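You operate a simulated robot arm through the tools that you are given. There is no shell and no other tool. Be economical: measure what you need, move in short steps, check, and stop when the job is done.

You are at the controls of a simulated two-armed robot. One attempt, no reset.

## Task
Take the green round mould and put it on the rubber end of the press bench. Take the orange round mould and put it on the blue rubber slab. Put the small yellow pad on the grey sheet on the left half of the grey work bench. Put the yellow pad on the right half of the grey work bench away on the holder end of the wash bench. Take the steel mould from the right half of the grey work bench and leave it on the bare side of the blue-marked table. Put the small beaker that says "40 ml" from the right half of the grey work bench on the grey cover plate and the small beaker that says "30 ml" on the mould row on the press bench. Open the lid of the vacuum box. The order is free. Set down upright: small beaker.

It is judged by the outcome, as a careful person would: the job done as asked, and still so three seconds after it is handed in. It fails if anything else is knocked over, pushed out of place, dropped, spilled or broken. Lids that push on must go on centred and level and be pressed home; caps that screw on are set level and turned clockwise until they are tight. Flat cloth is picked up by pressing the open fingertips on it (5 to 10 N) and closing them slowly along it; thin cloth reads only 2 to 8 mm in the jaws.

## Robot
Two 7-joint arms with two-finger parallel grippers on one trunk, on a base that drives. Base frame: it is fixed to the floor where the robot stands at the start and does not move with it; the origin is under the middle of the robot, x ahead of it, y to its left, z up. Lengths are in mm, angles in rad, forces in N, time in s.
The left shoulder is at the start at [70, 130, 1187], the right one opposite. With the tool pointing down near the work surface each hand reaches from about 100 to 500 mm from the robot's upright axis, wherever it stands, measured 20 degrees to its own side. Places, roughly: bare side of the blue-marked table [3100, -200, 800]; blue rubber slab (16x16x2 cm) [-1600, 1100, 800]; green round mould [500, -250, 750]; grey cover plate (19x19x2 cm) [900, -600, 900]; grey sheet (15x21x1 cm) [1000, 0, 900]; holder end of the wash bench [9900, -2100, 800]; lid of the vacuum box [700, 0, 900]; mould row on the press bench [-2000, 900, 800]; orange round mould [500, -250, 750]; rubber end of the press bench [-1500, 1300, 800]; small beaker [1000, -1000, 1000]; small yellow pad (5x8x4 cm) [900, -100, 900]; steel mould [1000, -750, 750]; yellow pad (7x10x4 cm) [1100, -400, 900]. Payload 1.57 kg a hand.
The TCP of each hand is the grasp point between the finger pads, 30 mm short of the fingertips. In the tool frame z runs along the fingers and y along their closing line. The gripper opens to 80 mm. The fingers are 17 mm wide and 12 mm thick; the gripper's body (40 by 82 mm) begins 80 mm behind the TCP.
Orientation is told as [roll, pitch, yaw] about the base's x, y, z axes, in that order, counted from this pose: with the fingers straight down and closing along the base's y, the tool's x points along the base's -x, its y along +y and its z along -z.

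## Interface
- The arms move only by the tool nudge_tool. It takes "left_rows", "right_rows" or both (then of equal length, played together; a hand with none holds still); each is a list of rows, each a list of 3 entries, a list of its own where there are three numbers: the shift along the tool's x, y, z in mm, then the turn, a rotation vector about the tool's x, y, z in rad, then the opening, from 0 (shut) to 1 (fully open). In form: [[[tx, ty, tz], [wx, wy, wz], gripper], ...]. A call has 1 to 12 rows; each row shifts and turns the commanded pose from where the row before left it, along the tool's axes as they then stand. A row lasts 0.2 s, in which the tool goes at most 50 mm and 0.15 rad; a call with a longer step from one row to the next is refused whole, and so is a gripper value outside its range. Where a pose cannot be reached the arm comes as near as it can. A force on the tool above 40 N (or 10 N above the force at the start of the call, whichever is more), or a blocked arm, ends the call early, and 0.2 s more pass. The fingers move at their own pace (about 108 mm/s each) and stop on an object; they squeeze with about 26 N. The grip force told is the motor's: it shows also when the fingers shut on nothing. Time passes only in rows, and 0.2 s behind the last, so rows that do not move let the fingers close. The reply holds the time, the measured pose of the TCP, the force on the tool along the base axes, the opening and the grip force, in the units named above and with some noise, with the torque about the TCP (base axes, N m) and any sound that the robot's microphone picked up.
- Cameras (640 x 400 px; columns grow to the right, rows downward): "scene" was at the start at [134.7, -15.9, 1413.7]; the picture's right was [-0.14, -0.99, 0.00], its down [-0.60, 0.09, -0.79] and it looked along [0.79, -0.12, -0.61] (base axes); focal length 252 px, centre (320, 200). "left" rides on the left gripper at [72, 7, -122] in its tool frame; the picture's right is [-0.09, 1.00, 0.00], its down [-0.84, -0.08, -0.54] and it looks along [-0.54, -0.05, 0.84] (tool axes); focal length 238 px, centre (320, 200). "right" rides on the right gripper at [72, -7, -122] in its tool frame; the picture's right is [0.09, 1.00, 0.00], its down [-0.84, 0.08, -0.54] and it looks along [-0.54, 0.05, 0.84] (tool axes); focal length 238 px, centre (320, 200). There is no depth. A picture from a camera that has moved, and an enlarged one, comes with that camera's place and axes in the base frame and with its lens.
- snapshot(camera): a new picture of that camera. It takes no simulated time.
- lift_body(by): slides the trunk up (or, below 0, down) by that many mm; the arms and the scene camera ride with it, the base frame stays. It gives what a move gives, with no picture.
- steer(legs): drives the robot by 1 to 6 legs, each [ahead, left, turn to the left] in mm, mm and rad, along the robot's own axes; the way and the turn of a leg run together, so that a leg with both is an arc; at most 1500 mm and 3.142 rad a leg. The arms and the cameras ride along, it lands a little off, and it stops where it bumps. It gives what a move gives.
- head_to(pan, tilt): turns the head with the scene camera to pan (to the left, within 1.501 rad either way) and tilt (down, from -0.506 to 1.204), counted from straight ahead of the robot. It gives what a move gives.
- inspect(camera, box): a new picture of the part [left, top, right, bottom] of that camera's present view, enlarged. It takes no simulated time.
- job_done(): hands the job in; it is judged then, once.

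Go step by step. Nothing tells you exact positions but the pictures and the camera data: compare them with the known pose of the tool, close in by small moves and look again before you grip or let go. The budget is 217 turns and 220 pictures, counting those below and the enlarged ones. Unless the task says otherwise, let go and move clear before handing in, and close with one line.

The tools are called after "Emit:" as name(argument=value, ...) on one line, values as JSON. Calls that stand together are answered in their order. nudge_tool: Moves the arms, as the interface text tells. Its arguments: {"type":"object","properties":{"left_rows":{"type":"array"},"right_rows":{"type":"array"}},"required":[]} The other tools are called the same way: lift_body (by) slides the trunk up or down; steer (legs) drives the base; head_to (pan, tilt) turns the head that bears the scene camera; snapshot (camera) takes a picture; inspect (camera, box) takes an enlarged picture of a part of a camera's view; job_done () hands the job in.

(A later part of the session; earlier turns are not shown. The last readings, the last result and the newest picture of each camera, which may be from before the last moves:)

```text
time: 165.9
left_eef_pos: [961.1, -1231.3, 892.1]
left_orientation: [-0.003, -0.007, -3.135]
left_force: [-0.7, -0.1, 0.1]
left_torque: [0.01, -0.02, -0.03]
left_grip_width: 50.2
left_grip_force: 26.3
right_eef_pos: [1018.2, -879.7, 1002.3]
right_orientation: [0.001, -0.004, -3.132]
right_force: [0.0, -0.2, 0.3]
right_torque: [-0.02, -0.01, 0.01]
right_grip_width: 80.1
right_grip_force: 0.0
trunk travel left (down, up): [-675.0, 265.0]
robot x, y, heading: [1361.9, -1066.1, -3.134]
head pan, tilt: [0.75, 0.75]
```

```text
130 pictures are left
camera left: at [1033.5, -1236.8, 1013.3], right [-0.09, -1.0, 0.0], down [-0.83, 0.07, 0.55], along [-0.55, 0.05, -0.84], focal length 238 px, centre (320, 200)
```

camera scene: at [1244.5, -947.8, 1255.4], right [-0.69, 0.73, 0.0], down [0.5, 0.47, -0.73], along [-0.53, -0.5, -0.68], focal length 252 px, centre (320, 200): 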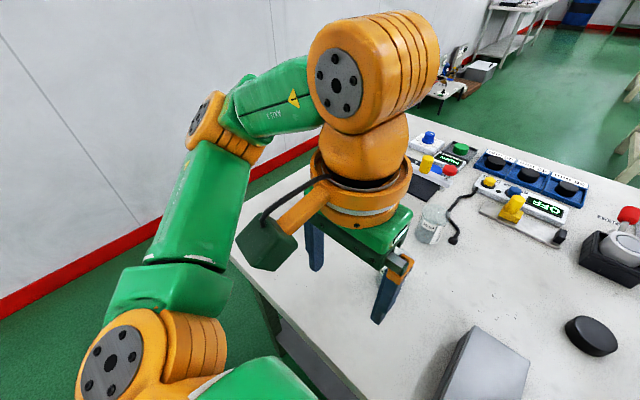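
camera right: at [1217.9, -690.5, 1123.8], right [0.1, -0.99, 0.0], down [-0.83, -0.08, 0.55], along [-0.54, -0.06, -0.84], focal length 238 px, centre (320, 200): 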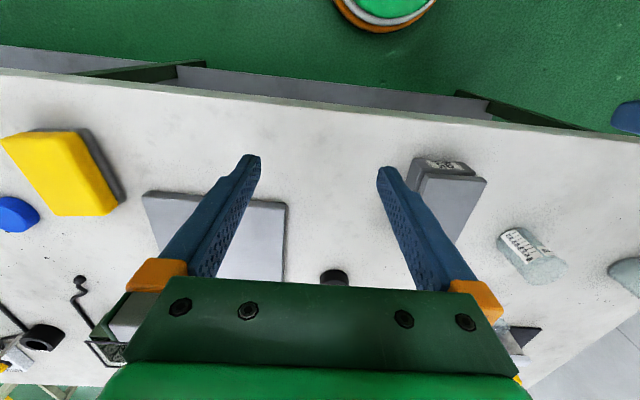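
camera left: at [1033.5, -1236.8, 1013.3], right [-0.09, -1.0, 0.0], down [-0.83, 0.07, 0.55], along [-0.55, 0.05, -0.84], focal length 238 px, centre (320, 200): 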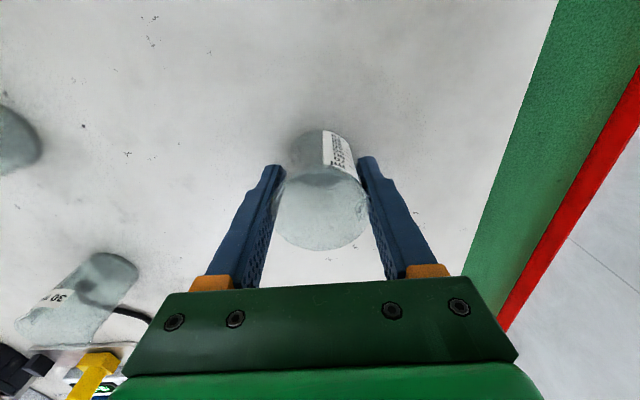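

Held upright. Lift, draw back, and drive to the cover plate (centre ≈(952,−578)).

Emit:
nudge_tool(left_rows=[[[0, 0, -15], [0, 0, 0], 0.5], [[0, 0, -35], [0, 0, 0], 0.5], [[0, 0, -45], [0, 0, 0], 0.5], [[0, 0, -30], [0, 0, 0], 0.5], [[0, 0, 0], [0, 0, 0], 0.5]])

Emit:
steer(legs=[[0, -640, 0]])

Emit:
snapshot(camera="left")

```text
time: 167.1
left_eef_pos: [962.0, -1231.4, 1019.3]
left_orientation: [-0.004, -0.007, -3.135]
left_force: [-0.1, -0.1, -0.3]
left_torque: [0.01, 0.02, -0.02]
left_grip_width: 50.3
left_grip_force: 26.2
right_eef_pos: [1016.7, -880.1, 1003.3]
right_orientation: [0.001, -0.004, -3.131]
right_force: [0.6, 0.2, -0.2]
right_torque: [0.0, -0.02, -0.01]
right_grip_width: 80.1
right_grip_force: 0.0
trunk travel left (down, up): [-675.0, 265.0]
robot x, y, heading: [1358.6, -1065.6, -3.137]
head pan, tilt: [0.75, 0.75]
```

```text
time: 170.7
left_eef_pos: [957.5, -592.1, 1018.9]
left_orientation: [-0.004, -0.008, -3.134]
left_force: [0.1, -0.8, -0.3]
left_torque: [0.0, -0.03, -0.04]
left_grip_width: 50.3
left_grip_force: 26.1
right_eef_pos: [1011.3, -240.5, 1003.5]
right_orientation: [0.003, -0.004, -3.129]
right_force: [0.1, -1.1, -0.8]
right_torque: [-0.05, -0.02, 0.01]
right_grip_width: 79.9
right_grip_force: 0.1
trunk travel left (down, up): [-675.0, 265.0]
robot x, y, heading: [1354.4, -428.2, -3.131]
head pan, tilt: [0.75, 0.75]
```

```text
129 pictures are left
camera left: at [1030.9, -598.2, 1138.5], right [-0.08, -1.0, 0.0], down [-0.83, 0.07, 0.55], along [-0.55, 0.05, -0.84], focal length 238 px, centre (320, 200)
```

left: 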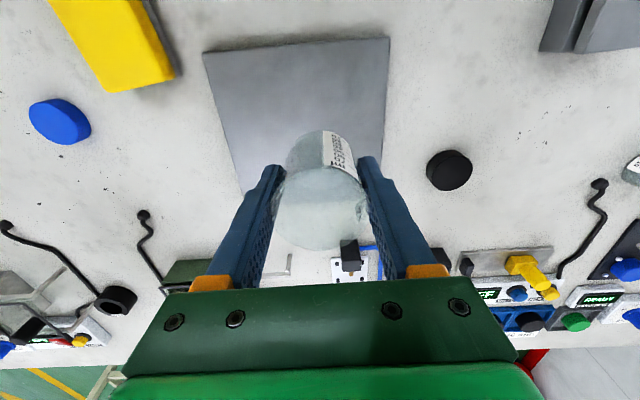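

Plate centre ≈(937,−574). Align and lower gently.

Emit:
nudge_tool(left_rows=[[[-10, -9, 25], [0, 0, 0], 0.5], [[-9, -8, 25], [0, 0, 0], 0.5], [[0, 0, 25], [0, 0, 0], 0.5], [[0, 0, 18], [0, 0, 0], 0.5], [[0, 0, 0], [0, 0, 0], 0.5]])

Emit:
nudge_tool(left_rows=[[[0, 0, 3], [0, 0, 0], 0.5], [[0, 0, 2.5], [0, 0, 0], 0.5], [[0, 0, 0], [0, 0, 0], 0.5]])

Emit:
nudge_tool(left_rows=[[[0, 0, 2], [0, 0, 0], 0.5], [[0, 0, 2], [0, 0, 0], 0.5], [[0, 0, 0], [0, 0, 0], 0.5]])

Emit:
snapshot(camera="left")

```text
time: 171.8
left_eef_pos: [938.6, -573.9, 925.7]
left_orientation: [-0.001, -0.008, -3.135]
left_force: [-0.2, -0.1, -1.5]
left_torque: [-0.04, 0.04, 0.0]
left_grip_width: 50.3
left_grip_force: 25.7
right_eef_pos: [1013.4, -239.3, 1001.7]
right_orientation: [0.002, -0.005, -3.132]
right_force: [0.1, -0.3, 0.0]
right_torque: [0.04, -0.02, 0.01]
right_grip_width: 79.9
right_grip_force: 0.2
trunk travel left (down, up): [-675.0, 265.0]
robot x, y, heading: [1353.3, -424.2, -3.138]
head pan, tilt: [0.75, 0.75]
```

```text
time: 172.7
left_eef_pos: [936.7, -574.8, 918.5]
left_orientation: [-0.005, -0.008, -3.135]
left_force: [0.6, 0.5, -0.1]
left_torque: [-0.02, 0.0, 0.03]
left_grip_width: 50.3
left_grip_force: 26.3
right_eef_pos: [1012.3, -239.1, 1003.5]
right_orientation: [0.001, -0.005, -3.129]
right_force: [-0.2, -0.1, 0.3]
right_torque: [0.0, -0.02, -0.01]
right_grip_width: 79.8
right_grip_force: 0.0
trunk travel left (down, up): [-675.0, 265.0]
robot x, y, heading: [1350.6, -429.1, -3.14]
head pan, tilt: [0.75, 0.75]
```

```text
time: 173.4
left_eef_pos: [937.5, -575.2, 915.1]
left_orientation: [-0.004, -0.006, -3.135]
left_force: [0.2, -0.3, -0.4]
left_torque: [-0.04, 0.01, 0.01]
left_grip_width: 50.1
left_grip_force: 26.0
right_eef_pos: [1012.4, -240.4, 1001.4]
right_orientation: [0.002, -0.004, -3.128]
right_force: [0.7, -0.5, -0.3]
right_torque: [-0.01, -0.01, 0.02]
right_grip_width: 79.6
right_grip_force: 0.1
trunk travel left (down, up): [-675.0, 265.0]
robot x, y, heading: [1357.2, -427.7, -3.132]
head pan, tilt: [0.75, 0.75]
```

```text
128 pictures are left
camera left: at [1011.1, -580.6, 1036.1], right [-0.08, -1.0, 0.0], down [-0.83, 0.07, 0.55], along [-0.55, 0.05, -0.84], focal length 238 px, centre (320, 200)
```

left: 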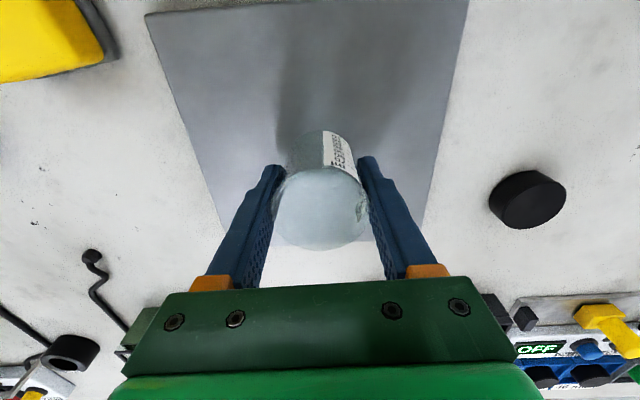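

Emit:
nudge_tool(left_rows=[[[0, 0, 1.5], [0, 0, 0], 0.5], [[0, 0, 1.5], [0, 0, 0], 0.5], [[0, 0, 0], [0, 0, 0], 0.5]])

Emit:
nudge_tool(left_rows=[[[0, 0, 1.5], [0, 0, 0], 0.5], [[0, 0, 1], [0, 0, 0], 0.5], [[0, 0, 0], [0, 0, 0], 0.5]])

```text
time: 174.2
left_eef_pos: [937.3, -574.9, 913.4]
left_orientation: [-0.004, -0.007, -3.133]
left_force: [0.4, -0.1, -0.9]
left_torque: [0.03, 0.02, 0.02]
left_grip_width: 50.0
left_grip_force: 26.1
right_eef_pos: [1012.9, -239.8, 1002.9]
right_orientation: [0.002, -0.004, -3.129]
right_force: [-0.5, 0.4, 0.6]
right_torque: [0.02, -0.03, 0.01]
right_grip_width: 80.0
right_grip_force: 0.2
trunk travel left (down, up): [-675.0, 265.0]
robot x, y, heading: [1353.0, -424.3, -3.133]
head pan, tilt: [0.75, 0.75]
```

```text
time: 175.1
left_eef_pos: [937.1, -574.0, 911.9]
left_orientation: [-0.003, -0.008, -3.135]
left_force: [0.6, 0.4, -0.2]
left_torque: [0.03, -0.01, 0.02]
left_grip_width: 50.2
left_grip_force: 25.9
right_eef_pos: [1012.0, -240.2, 1002.7]
right_orientation: [0.003, -0.002, -3.13]
right_force: [-0.8, 0.2, -0.5]
right_torque: [-0.02, -0.03, -0.02]
right_grip_width: 79.8
right_grip_force: 0.2
trunk travel left (down, up): [-675.0, 265.0]
robot x, y, heading: [1351.7, -426.0, -3.133]
head pan, tilt: [0.75, 0.75]
```

Emit:
nudge_tool(left_rows=[[[0, 0, 1.5], [0, 0, 0], 0.5], [[0, 0, 1.5], [0, 0, 0], 0.5], [[0, 0, 0], [0, 0, 0], 0.5]])

Emit:
inspect(camera="left", box=[260, 110, 390, 250])

```text
time: 175.8
left_eef_pos: [938.1, -574.0, 911.2]
left_orientation: [-0.004, -0.011, -3.136]
left_force: [-4.6, -1.4, 17.8]
left_torque: [-0.03, 0.06, 0.03]
left_grip_width: 50.3
left_grip_force: 26.1
right_eef_pos: [1014.2, -239.7, 1002.5]
right_orientation: [0.004, -0.006, -3.131]
right_force: [-0.6, -0.3, -0.3]
right_torque: [0.0, -0.01, -0.02]
right_grip_width: 80.1
right_grip_force: 0.1
trunk travel left (down, up): [-675.0, 265.0]
robot x, y, heading: [1351.7, -428.5, -3.13]
head pan, tilt: [0.75, 0.75]
```

```text
2.86 times, centred on (325, 180) of left
camera zoom: at [1012.4, -579.9, 1029.0], right [-0.08, -1.0, 0.0], down [-0.83, 0.07, 0.55], along [-0.55, 0.05, -0.83], focal length 681 px, centre (306, 257)
```

zoom: 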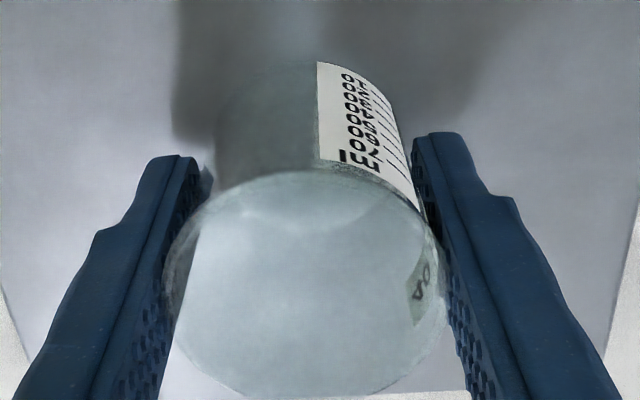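

Contact (18 N). Ease up 1.5 mm, release straight and lift.

Emit:
nudge_tool(left_rows=[[[0, 0, -1.5], [0, 0, 0], 0.5], [[0, 0, 0], [0, 0, 0], 0.75], [[0, 0, 0], [0, 0, 0], 1], [[0, 0, 0], [0, 0, 0], 1], [[0, 0, -20], [0, 0, 0], 1], [[0, 0, -40], [0, 0, 0], 1], [[0, 0, -40], [0, 0, 0], 1], [[0, 0, 0], [0, 0, 0], 1]])

Emit:
snapshot(camera="left")

Emit:
snapshot(camera="right")

```text
time: 177.7
left_eef_pos: [937.3, -574.5, 1009.3]
left_orientation: [-0.003, -0.007, -3.133]
left_force: [0.6, 0.4, -0.6]
left_torque: [0.0, 0.0, 0.02]
left_grip_width: 80.0
left_grip_force: 0.0
right_eef_pos: [1013.9, -239.4, 1002.6]
right_orientation: [0.001, -0.003, -3.131]
right_force: [1.0, -0.1, -0.3]
right_torque: [0.0, 0.01, 0.0]
right_grip_width: 79.8
right_grip_force: 0.0
trunk travel left (down, up): [-675.0, 265.0]
robot x, y, heading: [1356.1, -425.6, -3.134]
head pan, tilt: [0.75, 0.75]
```

```text
126 pictures are left
camera left: at [1011.8, -580.9, 1129.3], right [-0.09, -1.0, 0.0], down [-0.83, 0.07, 0.55], along [-0.55, 0.05, -0.84], focal length 238 px, centre (320, 200)
```

left: 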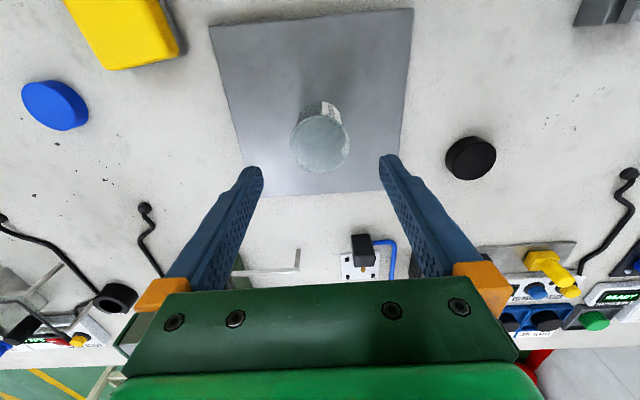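

```text
125 pictures are left
camera right: at [1084.5, -231.0, 1123.9], right [0.1, -0.99, 0.0], down [-0.83, -0.09, 0.55], along [-0.54, -0.06, -0.84], focal length 238 px, centre (320, 200)
```

right: 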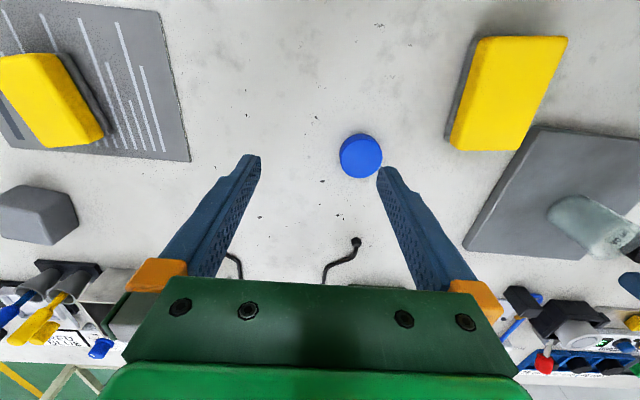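

40 ml beaker stands on the cover plate. Next, the yellow pad at ≈(1065,−401) with the right hand; shift the robot left.

Emit:
steer(legs=[[0, 125, 0]])

Emit:
nudge_tool(right_rows=[[[26, 16, 0], [0, 0, 0], 1], [[25, 16, 0], [0, 0, 0], 1], [[0, 0, 0], [0, 0, 0], 1]])

Emit:
snapshot(camera="right")

```text
time: 178.9
left_eef_pos: [940.0, -695.9, 1009.8]
left_orientation: [-0.001, -0.006, -3.136]
left_force: [0.5, 0.9, -0.8]
left_torque: [0.0, -0.02, -0.01]
left_grip_width: 79.8
left_grip_force: 0.2
right_eef_pos: [1013.5, -362.5, 1001.7]
right_orientation: [0.002, -0.003, -3.129]
right_force: [-0.5, 0.2, 0.1]
right_torque: [-0.03, 0.03, -0.03]
right_grip_width: 79.8
right_grip_force: 0.1
trunk travel left (down, up): [-675.0, 265.0]
robot x, y, heading: [1353.2, -548.6, -3.128]
head pan, tilt: [0.75, 0.75]
```

```text
time: 179.7
left_eef_pos: [939.0, -698.6, 1008.6]
left_orientation: [-0.003, -0.006, -3.134]
left_force: [-0.3, -0.5, 0.2]
left_torque: [0.02, -0.05, 0.01]
left_grip_width: 80.3
left_grip_force: 0.0
right_eef_pos: [1065.1, -394.0, 1002.3]
right_orientation: [0.002, -0.003, -3.129]
right_force: [0.2, -0.3, -0.5]
right_torque: [0.03, -0.02, 0.04]
right_grip_width: 79.9
right_grip_force: 0.0
trunk travel left (down, up): [-675.0, 265.0]
robot x, y, heading: [1352.8, -550.8, -3.13]
head pan, tilt: [0.75, 0.75]
```

```text
124 pictures are left
camera right: at [1136.7, -384.6, 1124.3], right [0.1, -0.99, 0.0], down [-0.83, -0.09, 0.54], along [-0.54, -0.06, -0.84], focal length 238 px, centre (320, 200)
```

right: 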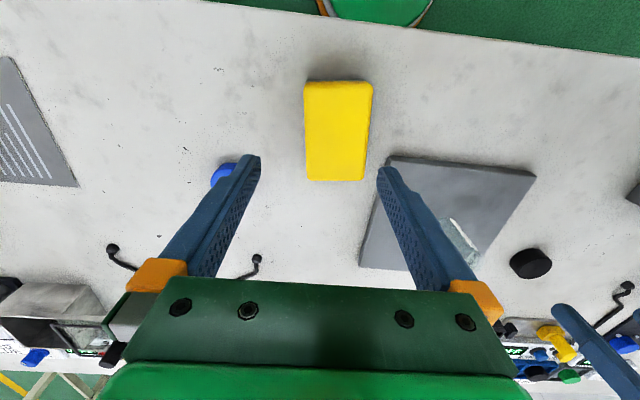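

Pad centre (1067,−410), turned ≈0.1 rad. Align and lower to just above it.

Emit:
nudge_tool(right_rows=[[[2, 16, 0], [0, 0, -0.1], 1], [[0, 0, 30], [0, 0, 0], 1], [[0, 0, 30], [0, 0, 0], 1], [[0, 0, 0], [0, 0, 0], 1]])

Emit:
snapshot(camera="right")

```text
time: 180.7
left_eef_pos: [940.7, -698.0, 1008.7]
left_orientation: [-0.003, -0.005, -3.134]
left_force: [0.1, 0.4, 0.0]
left_torque: [-0.01, 0.01, 0.05]
left_grip_width: 80.0
left_grip_force: 0.0
right_eef_pos: [1066.7, -411.1, 943.2]
right_orientation: [0.003, -0.003, -3.03]
right_force: [0.1, -1.0, 0.7]
right_torque: [0.01, 0.02, 0.0]
right_grip_width: 80.1
right_grip_force: 0.1
trunk travel left (down, up): [-675.0, 265.0]
robot x, y, heading: [1351.8, -550.1, -3.129]
head pan, tilt: [0.75, 0.75]
```

```text
123 pictures are left
camera right: at [1138.5, -394.7, 1063.7], right [0.2, -0.98, 0.0], down [-0.82, -0.17, 0.55], along [-0.53, -0.11, -0.84], focal length 238 px, centre (320, 200)
```

right: 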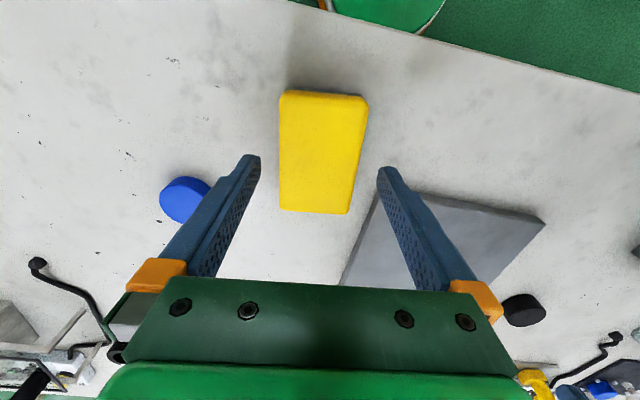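

Aligned. Descend and grip.

Emit:
nudge_tool(right_rows=[[[0, 0, 25], [0, 0, 0], 1], [[0, 0, 20], [0, 0, 0], 1], [[0, 0, 12], [0, 0, 0], 1], [[0, 0, 0], [0, 0, 0], 1], [[0, 0, 0], [0, 0, 0], 0.7], [[0, 0, 0], [0, 0, 0], 0.7]])

Emit:
snapshot(camera="right")

```text
time: 182.1
left_eef_pos: [940.5, -698.7, 1008.5]
left_orientation: [-0.002, -0.008, -3.134]
left_force: [0.0, 0.1, 0.7]
left_torque: [-0.02, -0.01, 0.01]
left_grip_width: 80.1
left_grip_force: 0.0
right_eef_pos: [1068.3, -411.0, 885.9]
right_orientation: [0.002, -0.004, -3.031]
right_force: [0.9, 0.2, 0.0]
right_torque: [0.03, -0.04, 0.0]
right_grip_width: 64.4
right_grip_force: 25.6
trunk travel left (down, up): [-675.0, 265.0]
robot x, y, heading: [1353.9, -550.5, -3.131]
head pan, tilt: [0.75, 0.75]
```

```text
122 pictures are left
camera right: at [1137.5, -394.1, 1006.8], right [0.2, -0.98, 0.0], down [-0.82, -0.17, 0.55], along [-0.53, -0.11, -0.84], focal length 238 px, centre (320, 200)
```

right: 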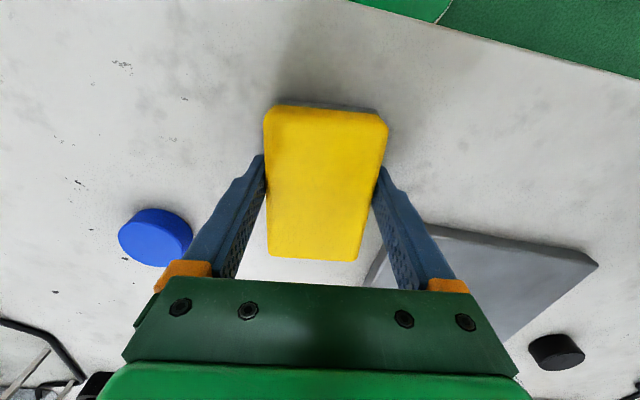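

Pad gripped. Lift, and shift toward the steel mould (≈(1080,−850)).

Emit:
nudge_tool(right_rows=[[[0, 0, -15], [0, 0, 0], 0.7], [[0, 0, -40], [0, 0, 0], 0.7], [[0, 0, -40], [0, 0, 0], 0.7], [[0, 0, -30], [0, 0, 0], 0.7]], left_rows=[[[35, 0, 0], [0, 0, 0], 1], [[35, 0, 0], [0, 0, 0], 1], [[35, 0, 0], [0, 0, 0], 1], [[30, 0, 0], [0, 0, 0], 1]])

Emit:
steer(legs=[[0, 160, 0]])

Emit:
snapshot(camera="left")

Emit:
snapshot(camera="right")

```text
time: 183.1
left_eef_pos: [1075.2, -698.1, 1007.9]
left_orientation: [-0.003, -0.008, -3.131]
left_force: [0.6, 0.3, 0.1]
left_torque: [-0.02, 0.0, 0.0]
left_grip_width: 80.1
left_grip_force: 0.1
right_eef_pos: [1068.9, -410.9, 1012.6]
right_orientation: [0.001, -0.006, -3.028]
right_force: [-0.5, -0.7, -0.9]
right_torque: [0.0, 0.01, -0.03]
right_grip_width: 64.6
right_grip_force: 25.8
trunk travel left (down, up): [-675.0, 265.0]
robot x, y, heading: [1353.4, -547.1, -3.132]
head pan, tilt: [0.75, 0.75]
```

```text
time: 184.5
left_eef_pos: [1075.2, -854.8, 1007.8]
left_orientation: [-0.002, -0.007, -3.133]
left_force: [-0.2, 0.1, 0.1]
left_torque: [0.01, -0.01, 0.0]
left_grip_width: 79.9
left_grip_force: 0.1
right_eef_pos: [1068.5, -569.0, 1011.8]
right_orientation: [0.003, -0.002, -3.031]
right_force: [0.1, -0.4, -0.8]
right_torque: [-0.01, 0.05, 0.01]
right_grip_width: 64.7
right_grip_force: 26.3
trunk travel left (down, up): [-675.0, 265.0]
robot x, y, heading: [1354.7, -709.9, -3.128]
head pan, tilt: [0.75, 0.75]
```

```text
121 pictures are left
camera left: at [1148.6, -861.0, 1128.7], right [-0.08, -1.0, 0.0], down [-0.83, 0.07, 0.55], along [-0.55, 0.05, -0.84], focal length 238 px, centre (320, 200)
```

left: 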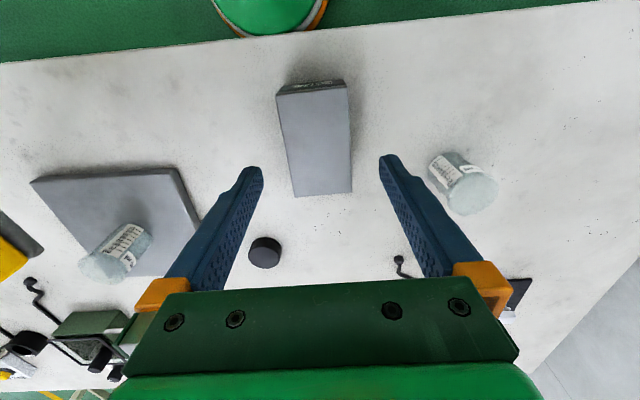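

```text
120 pictures are left
camera right: at [1139.3, -551.4, 1132.0], right [0.2, -0.98, 0.0], down [-0.82, -0.17, 0.55], along [-0.53, -0.11, -0.84], focal length 238 px, centre (320, 200)
```

right: 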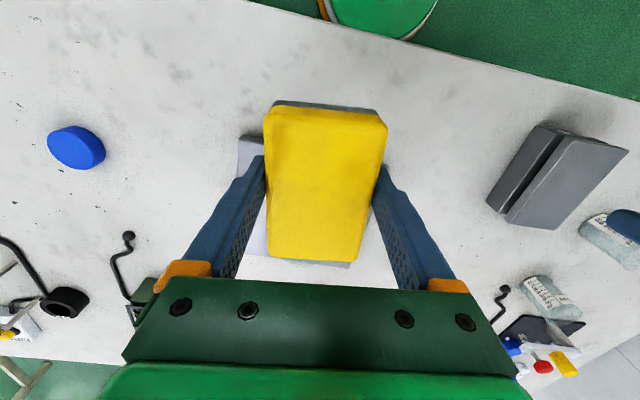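

Emit:
inspect(camera="left", box=[250, 60, 390, 210])

Emit:
inspect(camera="right", box=[470, 100, 640, 240])

```text
2.67 times, centred on (320, 135) of left
camera zoom: at [1148.6, -861.0, 1128.7], right [-0.08, -1.0, 0.0], down [-0.83, 0.07, 0.55], along [-0.55, 0.05, -0.84], focal length 636 px, centre (320, 373)
```

zoom: 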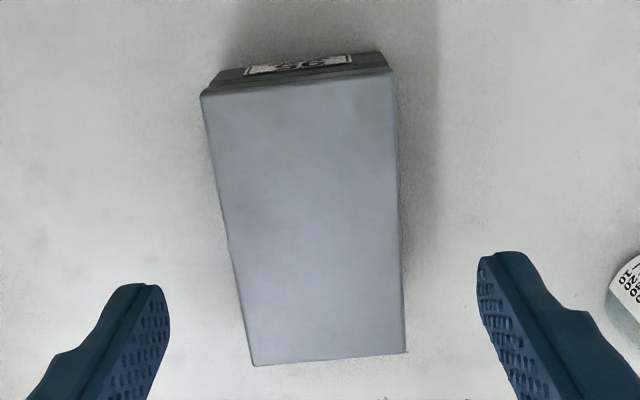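

```text
2.86 times, centred on (555, 170) of right
camera zoom: at [1139.3, -551.4, 1132.0], right [0.2, -0.98, 0.0], down [-0.82, -0.17, 0.55], along [-0.53, -0.11, -0.84], focal length 681 px, centre (-351, 286)
```

zoom: 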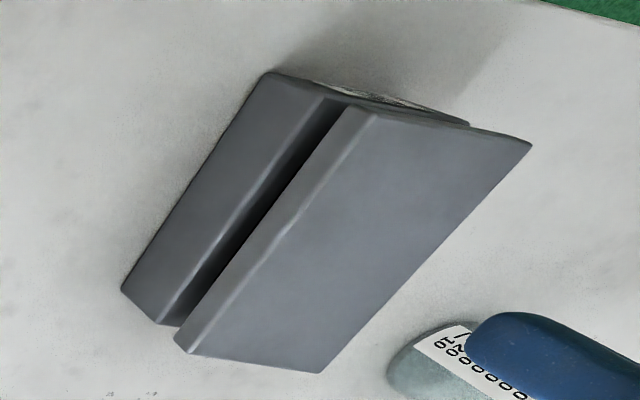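

Steel mould: top plate x 1004–1113, y −884…−818, top z≈897, square to the bench. Move the left hand over its centre.

Emit:
nudge_tool(left_rows=[[[-16, -4, 20], [0, 0, 0], 1], [[0, 0, 25], [0, 0, 0], 1], [[0, 0, 18], [0, 0, 0], 1], [[0, 0, 0], [0, 0, 0], 1]])

Emit:
snapshot(camera="left")

```text
time: 185.5
left_eef_pos: [1059.5, -852.6, 945.3]
left_orientation: [-0.004, -0.007, -3.131]
left_force: [-0.1, -0.2, -0.1]
left_torque: [-0.03, 0.02, 0.0]
left_grip_width: 79.8
left_grip_force: 0.1
right_eef_pos: [1067.8, -569.4, 1011.4]
right_orientation: [0.003, -0.005, -3.029]
right_force: [-0.4, 0.2, -1.2]
right_torque: [-0.01, -0.01, 0.01]
right_grip_width: 64.7
right_grip_force: 26.1
trunk travel left (down, up): [-675.0, 265.0]
robot x, y, heading: [1354.8, -706.4, -3.133]
head pan, tilt: [0.75, 0.75]
```

```text
117 pictures are left
camera left: at [1132.1, -858.6, 1065.2], right [-0.08, -1.0, 0.0], down [-0.83, 0.07, 0.55], along [-0.55, 0.05, -0.84], focal length 238 px, centre (320, 200)
```

left: 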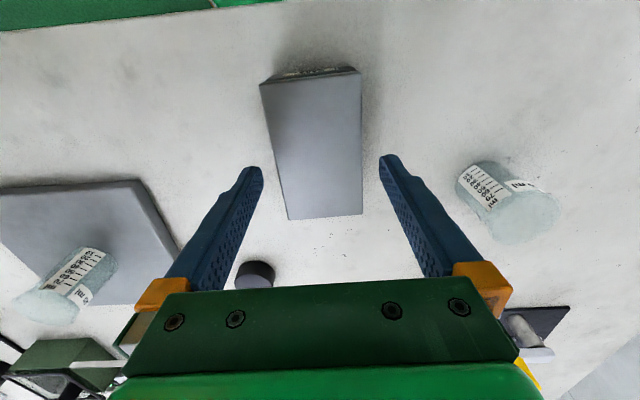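

Centred. Descend, grip and lift slightly to test.

Emit:
nudge_tool(left_rows=[[[0, 0, 25], [0, 0, 0], 1], [[0, 0, 20], [0, 0, 0], 1], [[0, 0, 14], [0, 0, 0], 1], [[0, 0, 0], [0, 0, 0], 1], [[0, 0, 0], [0, 0, 0], 0.6], [[0, 0, 0], [0, 0, 0], 0.6], [[0, 0, 0], [0, 0, 0], 0.6], [[0, 0, -8], [0, 0, 0], 0.6], [[0, 0, -8], [0, 0, 0], 0.6]])

Emit:
snapshot(camera="left")

Emit:
snapshot(camera="right")

```text
time: 187.5
left_eef_pos: [1058.1, -853.5, 901.4]
left_orientation: [-0.004, -0.008, -3.134]
left_force: [-0.5, -0.1, -5.4]
left_torque: [-0.01, 0.05, -0.02]
left_grip_width: 66.0
left_grip_force: 25.6
right_eef_pos: [1068.1, -569.6, 1011.7]
right_orientation: [0.001, -0.003, -3.031]
right_force: [0.9, -0.9, -1.2]
right_torque: [-0.01, 0.03, 0.01]
right_grip_width: 64.7
right_grip_force: 26.3
trunk travel left (down, up): [-675.0, 265.0]
robot x, y, heading: [1355.5, -711.8, -3.127]
head pan, tilt: [0.75, 0.75]
```

```text
116 pictures are left
camera left: at [1131.3, -858.6, 1022.4], right [-0.08, -1.0, 0.0], down [-0.83, 0.07, 0.55], along [-0.55, 0.05, -0.84], focal length 238 px, centre (320, 200)
```

left: 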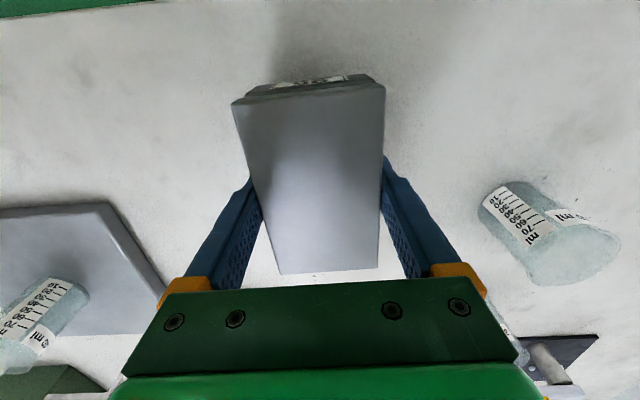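

```text
115 pictures are left
camera right: at [1138.8, -553.4, 1132.1], right [0.2, -0.98, 0.0], down [-0.82, -0.17, 0.54], along [-0.53, -0.11, -0.84], focal length 238 px, centre (320, 200)
```

right: 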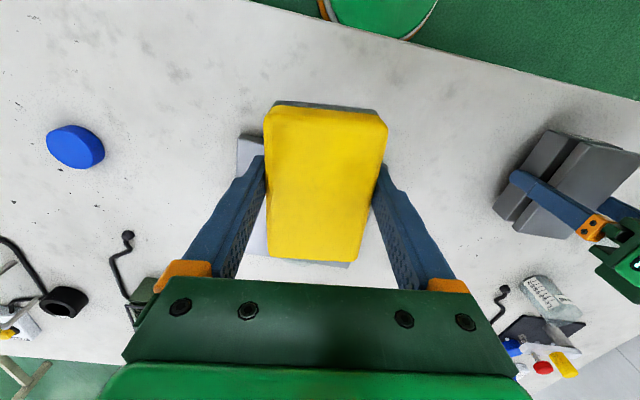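

Both plates lift together (0.5 kg). Raise it, back into the aisle, and turn to look at the tables beyond.

Emit:
nudge_tool(left_rows=[[[0, 0, -35], [0, 0, 0], 0.6], [[0, 0, -40], [0, 0, 0], 0.6], [[0, 0, -30], [0, 0, 0], 0.6]])

Emit:
steer(legs=[[-330, 0, 0], [0, 0, 1.57], [0, 0, 1.4]])

Emit:
head_to(pan=0.0, tilt=0.25)

Emit:
snapshot(camera="scene")

```text
time: 188.3
left_eef_pos: [1060.5, -853.6, 1008.3]
left_orientation: [-0.004, -0.006, -3.134]
left_force: [0.7, -0.6, -5.6]
left_torque: [-0.02, 0.0, 0.04]
left_grip_width: 65.7
left_grip_force: 25.8
right_eef_pos: [1068.1, -568.9, 1010.9]
right_orientation: [0.001, -0.003, -3.03]
right_force: [0.5, -0.5, -0.6]
right_torque: [-0.04, 0.03, 0.0]
right_grip_width: 64.6
right_grip_force: 25.6
trunk travel left (down, up): [-675.0, 265.0]
robot x, y, heading: [1354.0, -708.8, -3.131]
head pan, tilt: [0.75, 0.75]
```

```text
time: 197.8
left_eef_pos: [2005.9, -618.1, 1006.9]
left_orientation: [-0.003, -0.006, -0.173]
left_force: [0.6, 0.1, -5.3]
left_torque: [0.0, -0.01, 0.0]
left_grip_width: 65.7
left_grip_force: 25.8
right_eef_pos: [1945.4, -895.2, 1011.8]
right_orientation: [0.001, -0.003, -0.068]
right_force: [0.2, 0.2, -0.5]
right_torque: [0.06, 0.03, 0.0]
right_grip_width: 64.6
right_grip_force: 26.2
trunk travel left (down, up): [-675.0, 265.0]
robot x, y, heading: [1692.2, -709.3, -0.175]
head pan, tilt: [0.75, 0.75]
```

```text
time: 198.8
left_eef_pos: [2004.9, -618.5, 1006.9]
left_orientation: [-0.003, -0.008, -0.173]
left_force: [0.5, -0.2, -5.0]
left_torque: [-0.01, 0.04, 0.0]
left_grip_width: 66.0
left_grip_force: 25.8
right_eef_pos: [1945.9, -894.8, 1010.7]
right_orientation: [0.002, -0.005, -0.069]
right_force: [-0.1, 0.2, -0.8]
right_torque: [0.01, 0.0, 0.0]
right_grip_width: 64.7
right_grip_force: 25.8
trunk travel left (down, up): [-675.0, 265.0]
robot x, y, heading: [1687.0, -705.0, -0.17]
head pan, tilt: [0.0, 0.25]
```

```text
114 pictures are left
camera scene: at [1829.3, -734.3, 1300.2], right [-0.17, -0.99, 0.0], down [-0.24, 0.04, -0.97], along [0.95, -0.17, -0.25], focal length 252 px, centre (320, 200)
```

scene: 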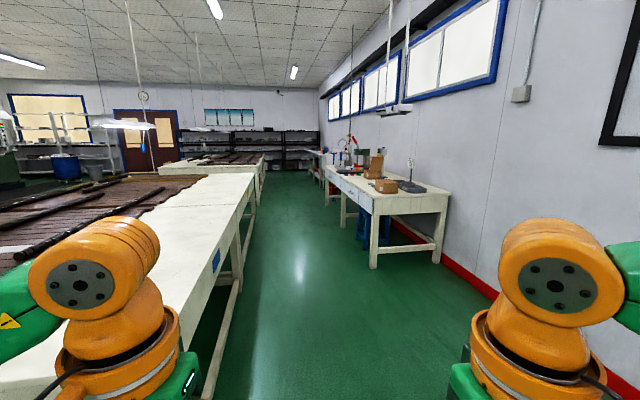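

The blue-marked table is on the left; its right-hand strip (y≈−420…+100) is bare. Drive along to x≈3240 and turn to face it.

Emit:
steer(legs=[[0, 0, 0.17], [1500, -150, 0], [60, 0, 0], [0, 0, 1.57]])

Emit:
head_to(pan=0.0, tilt=0.6)

Emit:
snapshot(camera="scene")

```text
refused: leg 2 is longer than a leg can be; nothing moved
```

```text
time: 199.7
left_eef_pos: [2005.2, -618.6, 1009.1]
left_orientation: [-0.003, -0.008, -0.173]
left_force: [0.1, 0.5, -5.5]
left_torque: [0.02, 0.03, -0.01]
left_grip_width: 65.9
left_grip_force: 25.7
right_eef_pos: [1944.7, -895.0, 1010.5]
right_orientation: [0.002, -0.006, -0.069]
right_force: [0.5, 0.2, -0.9]
right_torque: [0.03, 0.02, -0.03]
right_grip_width: 64.8
right_grip_force: 26.4
trunk travel left (down, up): [-675.0, 265.0]
robot x, y, heading: [1686.6, -707.9, -0.174]
head pan, tilt: [0.0, 0.6]
```

```text
113 pictures are left
camera scene: at [1824.3, -733.6, 1268.2], right [-0.17, -0.99, 0.0], down [-0.56, 0.1, -0.82], along [0.81, -0.14, -0.57], focal length 252 px, centre (320, 200)
```

scene: 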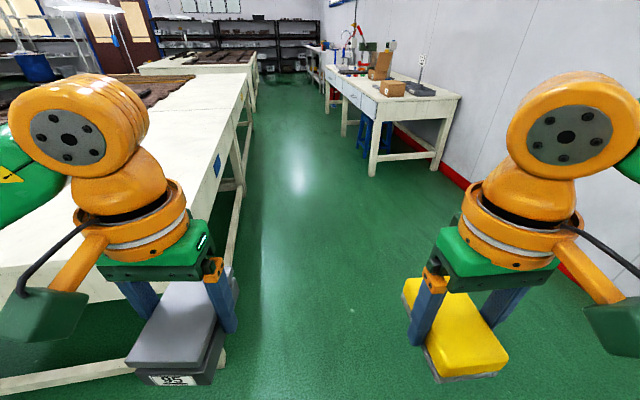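

Emit:
steer(legs=[[0, 0, 0.172], [0, -150, 0], [1480, 0, 0], [80, 0, 0], [0, 0, 1.57]])

Emit:
snapshot(camera="scene")

```text
time: 213.2
left_eef_pos: [3102.3, -571.5, 1007.3]
left_orientation: [-0.004, -0.007, 1.573]
left_force: [0.1, -0.4, -5.2]
left_torque: [0.01, -0.02, 0.02]
left_grip_width: 66.0
left_grip_force: 25.8
right_eef_pos: [3385.3, -580.0, 1010.0]
right_orientation: [0.003, -0.003, 1.677]
right_force: [-0.2, -0.4, -0.9]
right_torque: [0.0, 0.04, 0.0]
right_grip_width: 64.7
right_grip_force: 25.8
trunk travel left (down, up): [-675.0, 265.0]
robot x, y, heading: [3246.9, -870.0, 1.571]
head pan, tilt: [0.0, 0.6]
```

```text
112 pictures are left
camera scene: at [3242.5, -732.3, 1268.1], right [1.0, 0.0, 0.0], down [0.0, -0.57, -0.82], along [0.0, 0.82, -0.57], focal length 252 px, centre (320, 200)
```

scene: 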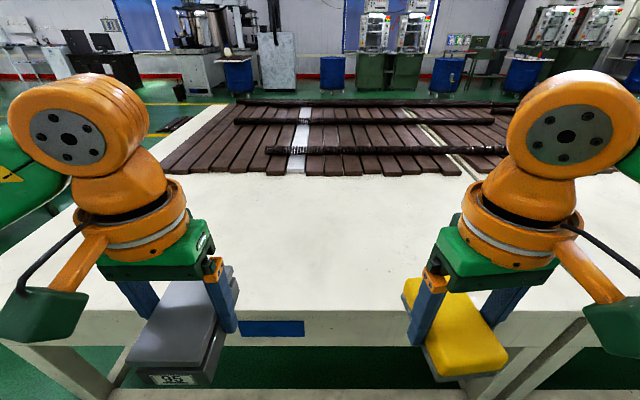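

Bare strip y −444…+107. Drive in 220 mm, then extend the left hand to y≈−230.

Emit:
steer(legs=[[220, 0, 0]])

Emit:
nudge_tool(left_rows=[[[-40, 0, 0], [0, 0, 0], 0.6], [[-40, 0, 0], [0, 0, 0], 0.6], [[-35, 0, 25], [0, 0, 0], 0.6], [[0, 0, 35], [0, 0, 0], 0.6], [[0, 0, 0], [0, 0, 0], 0.6]])

Emit:
snapshot(camera="left")

Emit:
snapshot(camera="scene")

```text
time: 214.9
left_eef_pos: [3101.7, -352.4, 1007.2]
left_orientation: [-0.004, -0.007, 1.572]
left_force: [-1.4, -0.4, -6.0]
left_torque: [0.02, -0.01, -0.03]
left_grip_width: 66.2
left_grip_force: 26.4
right_eef_pos: [3386.0, -361.9, 1011.8]
right_orientation: [0.003, -0.007, 1.677]
right_force: [-0.2, -0.6, -1.4]
right_torque: [-0.01, 0.01, 0.02]
right_grip_width: 64.8
right_grip_force: 26.2
trunk travel left (down, up): [-675.0, 265.0]
robot x, y, heading: [3245.0, -648.4, 1.575]
head pan, tilt: [0.0, 0.6]
```

```text
time: 216.1
left_eef_pos: [3101.0, -236.5, 947.5]
left_orientation: [-0.003, -0.008, 1.574]
left_force: [-0.1, -0.5, -5.6]
left_torque: [0.02, 0.02, 0.02]
left_grip_width: 65.7
left_grip_force: 26.0
right_eef_pos: [3386.0, -360.7, 1010.7]
right_orientation: [0.002, -0.004, 1.677]
right_force: [0.8, 0.2, -0.5]
right_torque: [-0.03, -0.02, 0.03]
right_grip_width: 64.4
right_grip_force: 26.1
trunk travel left (down, up): [-675.0, 265.0]
robot x, y, heading: [3247.4, -649.8, 1.574]
head pan, tilt: [0.0, 0.6]
```

```text
111 pictures are left
camera left: at [3094.8, -308.3, 1067.4], right [-1.0, 0.09, 0.0], down [0.07, 0.83, 0.55], along [0.05, 0.55, -0.84], focal length 238 px, centre (320, 200)
```

left: 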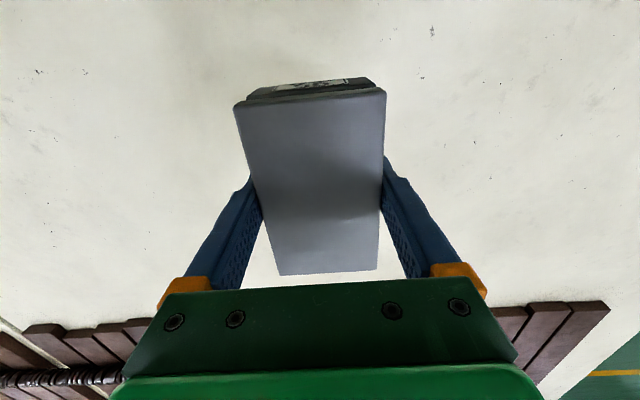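

```text
110 pictures are left
camera scene: at [3242.1, -511.1, 1268.1], right [1.0, 0.0, 0.0], down [0.0, -0.57, -0.82], along [0.0, 0.82, -0.57], focal length 252 px, centre (320, 200)
```

scene: 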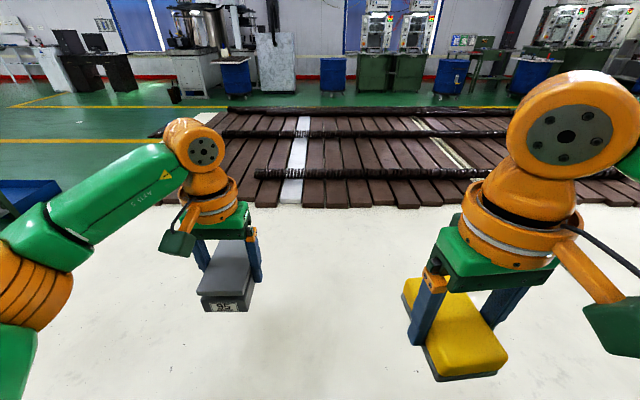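

Over the bare strip. Descend gradually until contact.

Emit:
nudge_tool(left_rows=[[[0, 0, 25], [0, 0, 0], 0.6], [[0, 0, 25], [0, 0, 0], 0.6], [[0, 0, 10], [0, 0, 0], 0.6], [[0, 0, 5], [0, 0, 0], 0.6], [[0, 0, 4], [0, 0, 0], 0.6], [[0, 0, 0], [0, 0, 0], 0.6]])

Emit:
inspect(camera="scene", box=[150, 200, 300, 340])

```text
time: 217.5
left_eef_pos: [3102.0, -234.8, 877.5]
left_orientation: [-0.003, -0.005, 1.573]
left_force: [-0.5, 0.8, -4.6]
left_torque: [-0.03, 0.02, 0.04]
left_grip_width: 66.1
left_grip_force: 25.8
right_eef_pos: [3385.7, -360.6, 1010.9]
right_orientation: [0.003, -0.003, 1.676]
right_force: [-0.9, -0.3, -0.9]
right_torque: [-0.01, 0.01, -0.03]
right_grip_width: 64.5
right_grip_force: 25.9
trunk travel left (down, up): [-675.0, 265.0]
robot x, y, heading: [3242.7, -648.5, 1.577]
head pan, tilt: [0.0, 0.6]
```

```text
2.86 times, centred on (225, 270) of scene
camera zoom: at [3241.9, -510.6, 1268.0], right [1.0, 0.0, 0.0], down [0.0, -0.57, -0.82], along [0.0, 0.82, -0.57], focal length 720 px, centre (591, 0)
```

zoom: 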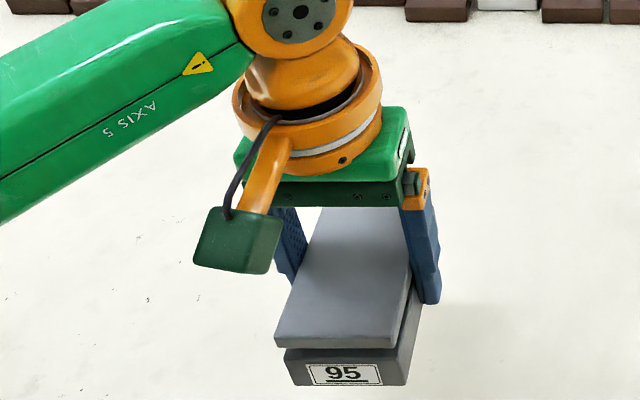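

Emit:
nudge_tool(left_rows=[[[0, 0, 3], [0, 0, 0], 0.6], [[0, 0, 3], [0, 0, 0], 0.6], [[0, 0, 3], [0, 0, 0], 0.6], [[0, 0, 0], [0, 0, 0], 0.6]])

Emit:
nudge_tool(left_rows=[[[0, 0, 3], [0, 0, 0], 0.6], [[0, 0, 3], [0, 0, 0], 0.6], [[0, 0, 0], [0, 0, 0], 0.6]])

Emit:
nudge_tool(left_rows=[[[0, 0, 3], [0, 0, 0], 0.6], [[0, 0, 3], [0, 0, 0], 0.6], [[0, 0, 0], [0, 0, 0], 0.6]])

```text
time: 218.5
left_eef_pos: [3101.7, -235.5, 869.8]
left_orientation: [-0.005, -0.005, 1.572]
left_force: [-1.2, -0.3, -6.1]
left_torque: [0.0, 0.0, 0.01]
left_grip_width: 65.8
left_grip_force: 26.3
right_eef_pos: [3383.4, -360.6, 1010.5]
right_orientation: [0.002, -0.003, 1.678]
right_force: [0.0, -0.1, -1.4]
right_torque: [-0.02, -0.04, -0.01]
right_grip_width: 64.6
right_grip_force: 25.7
trunk travel left (down, up): [-675.0, 265.0]
robot x, y, heading: [3242.7, -648.8, 1.569]
head pan, tilt: [0.0, 0.6]
```

```text
time: 219.3
left_eef_pos: [3102.2, -235.0, 863.6]
left_orientation: [-0.003, -0.006, 1.573]
left_force: [0.3, 0.8, -6.1]
left_torque: [0.01, 0.01, 0.0]
left_grip_width: 65.6
left_grip_force: 26.1
right_eef_pos: [3384.9, -360.1, 1010.1]
right_orientation: [0.001, -0.003, 1.676]
right_force: [-0.3, 0.2, -0.4]
right_torque: [0.0, -0.01, -0.01]
right_grip_width: 64.8
right_grip_force: 26.2
trunk travel left (down, up): [-675.0, 265.0]
robot x, y, heading: [3244.5, -649.4, 1.573]
head pan, tilt: [0.0, 0.6]
```

```text
time: 220.1
left_eef_pos: [3102.0, -234.5, 858.2]
left_orientation: [-0.004, -0.007, 1.572]
left_force: [0.6, -0.1, -5.7]
left_torque: [-0.01, 0.0, -0.01]
left_grip_width: 65.9
left_grip_force: 26.0
right_eef_pos: [3385.6, -360.5, 1010.4]
right_orientation: [0.0, -0.004, 1.677]
right_force: [0.3, -0.5, -0.4]
right_torque: [0.01, 0.0, -0.01]
right_grip_width: 64.6
right_grip_force: 25.8
trunk travel left (down, up): [-675.0, 265.0]
robot x, y, heading: [3241.3, -643.5, 1.572]
head pan, tilt: [0.0, 0.6]
```

Emit:
nudge_tool(left_rows=[[[0, 0, 3], [0, 0, 0], 0.6], [[0, 0, 3], [0, 0, 0], 0.6], [[0, 0, 0], [0, 0, 0], 0.6]])

Emit:
nudge_tool(left_rows=[[[0, 0, 3], [0, 0, 0], 0.6], [[0, 0, 3], [0, 0, 0], 0.6], [[0, 0, 0], [0, 0, 0], 0.6]])

Emit:
nudge_tool(left_rows=[[[0, 0, 3], [0, 0, 0], 0.6], [[0, 0, 3], [0, 0, 0], 0.6], [[0, 0, 0], [0, 0, 0], 0.6]])

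Emit:
inspect(camera="scene", box=[150, 200, 300, 340])

```text
time: 220.9
left_eef_pos: [3101.7, -234.6, 852.2]
left_orientation: [-0.003, -0.004, 1.573]
left_force: [0.8, -0.3, -6.4]
left_torque: [0.03, -0.01, 0.02]
left_grip_width: 65.8
left_grip_force: 26.0
right_eef_pos: [3385.7, -359.4, 1011.4]
right_orientation: [0.001, -0.004, 1.677]
right_force: [0.3, -0.6, -1.0]
right_torque: [-0.01, 0.01, 0.03]
right_grip_width: 64.7
right_grip_force: 25.5
trunk travel left (down, up): [-675.0, 265.0]
robot x, y, heading: [3243.4, -646.1, 1.571]
head pan, tilt: [0.0, 0.6]
```

```text
time: 221.7
left_eef_pos: [3101.9, -234.7, 845.7]
left_orientation: [-0.003, -0.006, 1.57]
left_force: [-0.5, -0.1, -6.6]
left_torque: [-0.01, 0.0, -0.03]
left_grip_width: 65.8
left_grip_force: 26.3
right_eef_pos: [3384.1, -359.8, 1010.4]
right_orientation: [0.001, -0.004, 1.677]
right_force: [0.2, 0.0, -0.1]
right_torque: [0.0, 0.0, -0.02]
right_grip_width: 64.6
right_grip_force: 25.8
trunk travel left (down, up): [-675.0, 265.0]
robot x, y, heading: [3242.6, -649.3, 1.576]
head pan, tilt: [0.0, 0.6]
```

```text
time: 222.5
left_eef_pos: [3101.6, -234.8, 840.2]
left_orientation: [-0.002, -0.006, 1.572]
left_force: [-0.4, 0.1, -6.0]
left_torque: [-0.02, -0.02, 0.0]
left_grip_width: 65.7
left_grip_force: 25.9
right_eef_pos: [3384.5, -360.6, 1010.1]
right_orientation: [0.002, -0.005, 1.677]
right_force: [-1.0, -0.4, 0.0]
right_torque: [-0.02, 0.01, 0.0]
right_grip_width: 64.8
right_grip_force: 26.5
trunk travel left (down, up): [-675.0, 265.0]
robot x, y, heading: [3244.8, -646.9, 1.573]
head pan, tilt: [0.0, 0.6]
```

```text
2.86 times, centred on (225, 270) of scene
camera zoom: at [3241.8, -510.6, 1268.0], right [1.0, 0.0, 0.0], down [0.0, -0.57, -0.82], along [0.0, 0.82, -0.57], focal length 720 px, centre (591, 0)
```

zoom: 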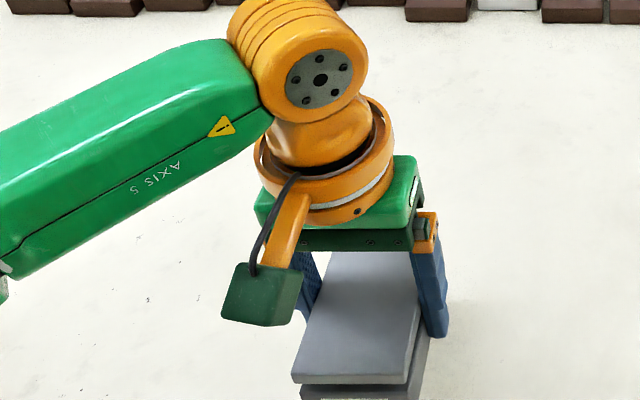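

Emit:
nudge_tool(left_rows=[[[0, 0, 3], [0, 0, 0], 0.6], [[0, 0, 3], [0, 0, 0], 0.6], [[0, 0, 3], [0, 0, 0], 0.6], [[0, 0, 0], [0, 0, 0], 0.6]])

Emit:
nudge_tool(left_rows=[[[0, 0, 2.5], [0, 0, 0], 0.6], [[0, 0, 2.5], [0, 0, 0], 0.6], [[0, 0, 0], [0, 0, 0], 0.6]])

Emit:
nudge_tool(left_rows=[[[0, 0, 2.5], [0, 0, 0], 0.6], [[0, 0, 2.5], [0, 0, 0], 0.6], [[0, 0, 0], [0, 0, 0], 0.6]])

Emit:
snapshot(camera="left")

```text
time: 223.5
left_eef_pos: [3102.8, -234.5, 830.9]
left_orientation: [-0.004, -0.005, 1.571]
left_force: [-0.5, 0.7, -4.8]
left_torque: [0.0, 0.0, -0.02]
left_grip_width: 66.0
left_grip_force: 25.9
right_eef_pos: [3384.7, -360.6, 1010.5]
right_orientation: [0.002, -0.004, 1.676]
right_force: [-0.4, 0.2, -0.1]
right_torque: [0.01, 0.01, -0.03]
right_grip_width: 64.9
right_grip_force: 25.7
trunk travel left (down, up): [-675.0, 265.0]
robot x, y, heading: [3244.8, -644.6, 1.573]
head pan, tilt: [0.0, 0.6]
```

```text
time: 224.3
left_eef_pos: [3100.8, -234.1, 824.9]
left_orientation: [-0.003, -0.006, 1.572]
left_force: [-0.4, -0.1, -4.9]
left_torque: [-0.02, 0.02, -0.03]
left_grip_width: 66.0
left_grip_force: 26.4
right_eef_pos: [3384.9, -360.1, 1009.5]
right_orientation: [0.001, -0.003, 1.678]
right_force: [0.5, -0.4, -1.4]
right_torque: [0.01, 0.01, 0.02]
right_grip_width: 64.4
right_grip_force: 25.7
trunk travel left (down, up): [-675.0, 265.0]
robot x, y, heading: [3245.8, -648.4, 1.573]
head pan, tilt: [0.0, 0.6]
```

```text
time: 225.1
left_eef_pos: [3101.4, -233.8, 820.8]
left_orientation: [-0.003, -0.005, 1.572]
left_force: [0.4, 0.9, -5.5]
left_torque: [0.06, -0.03, -0.02]
left_grip_width: 66.0
left_grip_force: 26.2
right_eef_pos: [3385.1, -360.7, 1009.0]
right_orientation: [0.001, -0.003, 1.677]
right_force: [0.0, -0.1, -0.5]
right_torque: [-0.02, 0.01, 0.02]
right_grip_width: 64.7
right_grip_force: 26.0
trunk travel left (down, up): [-675.0, 265.0]
robot x, y, heading: [3242.6, -648.1, 1.568]
head pan, tilt: [0.0, 0.6]
```

```text
107 pictures are left
camera left: at [3095.2, -306.2, 941.2], right [-1.0, 0.09, 0.0], down [0.07, 0.83, 0.55], along [0.05, 0.54, -0.84], focal length 238 px, centre (320, 200)
```

left: 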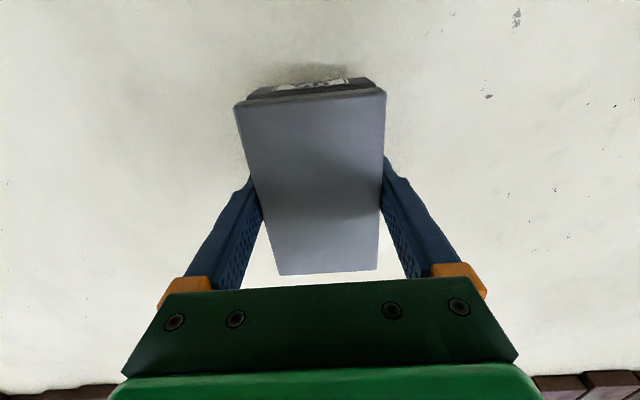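

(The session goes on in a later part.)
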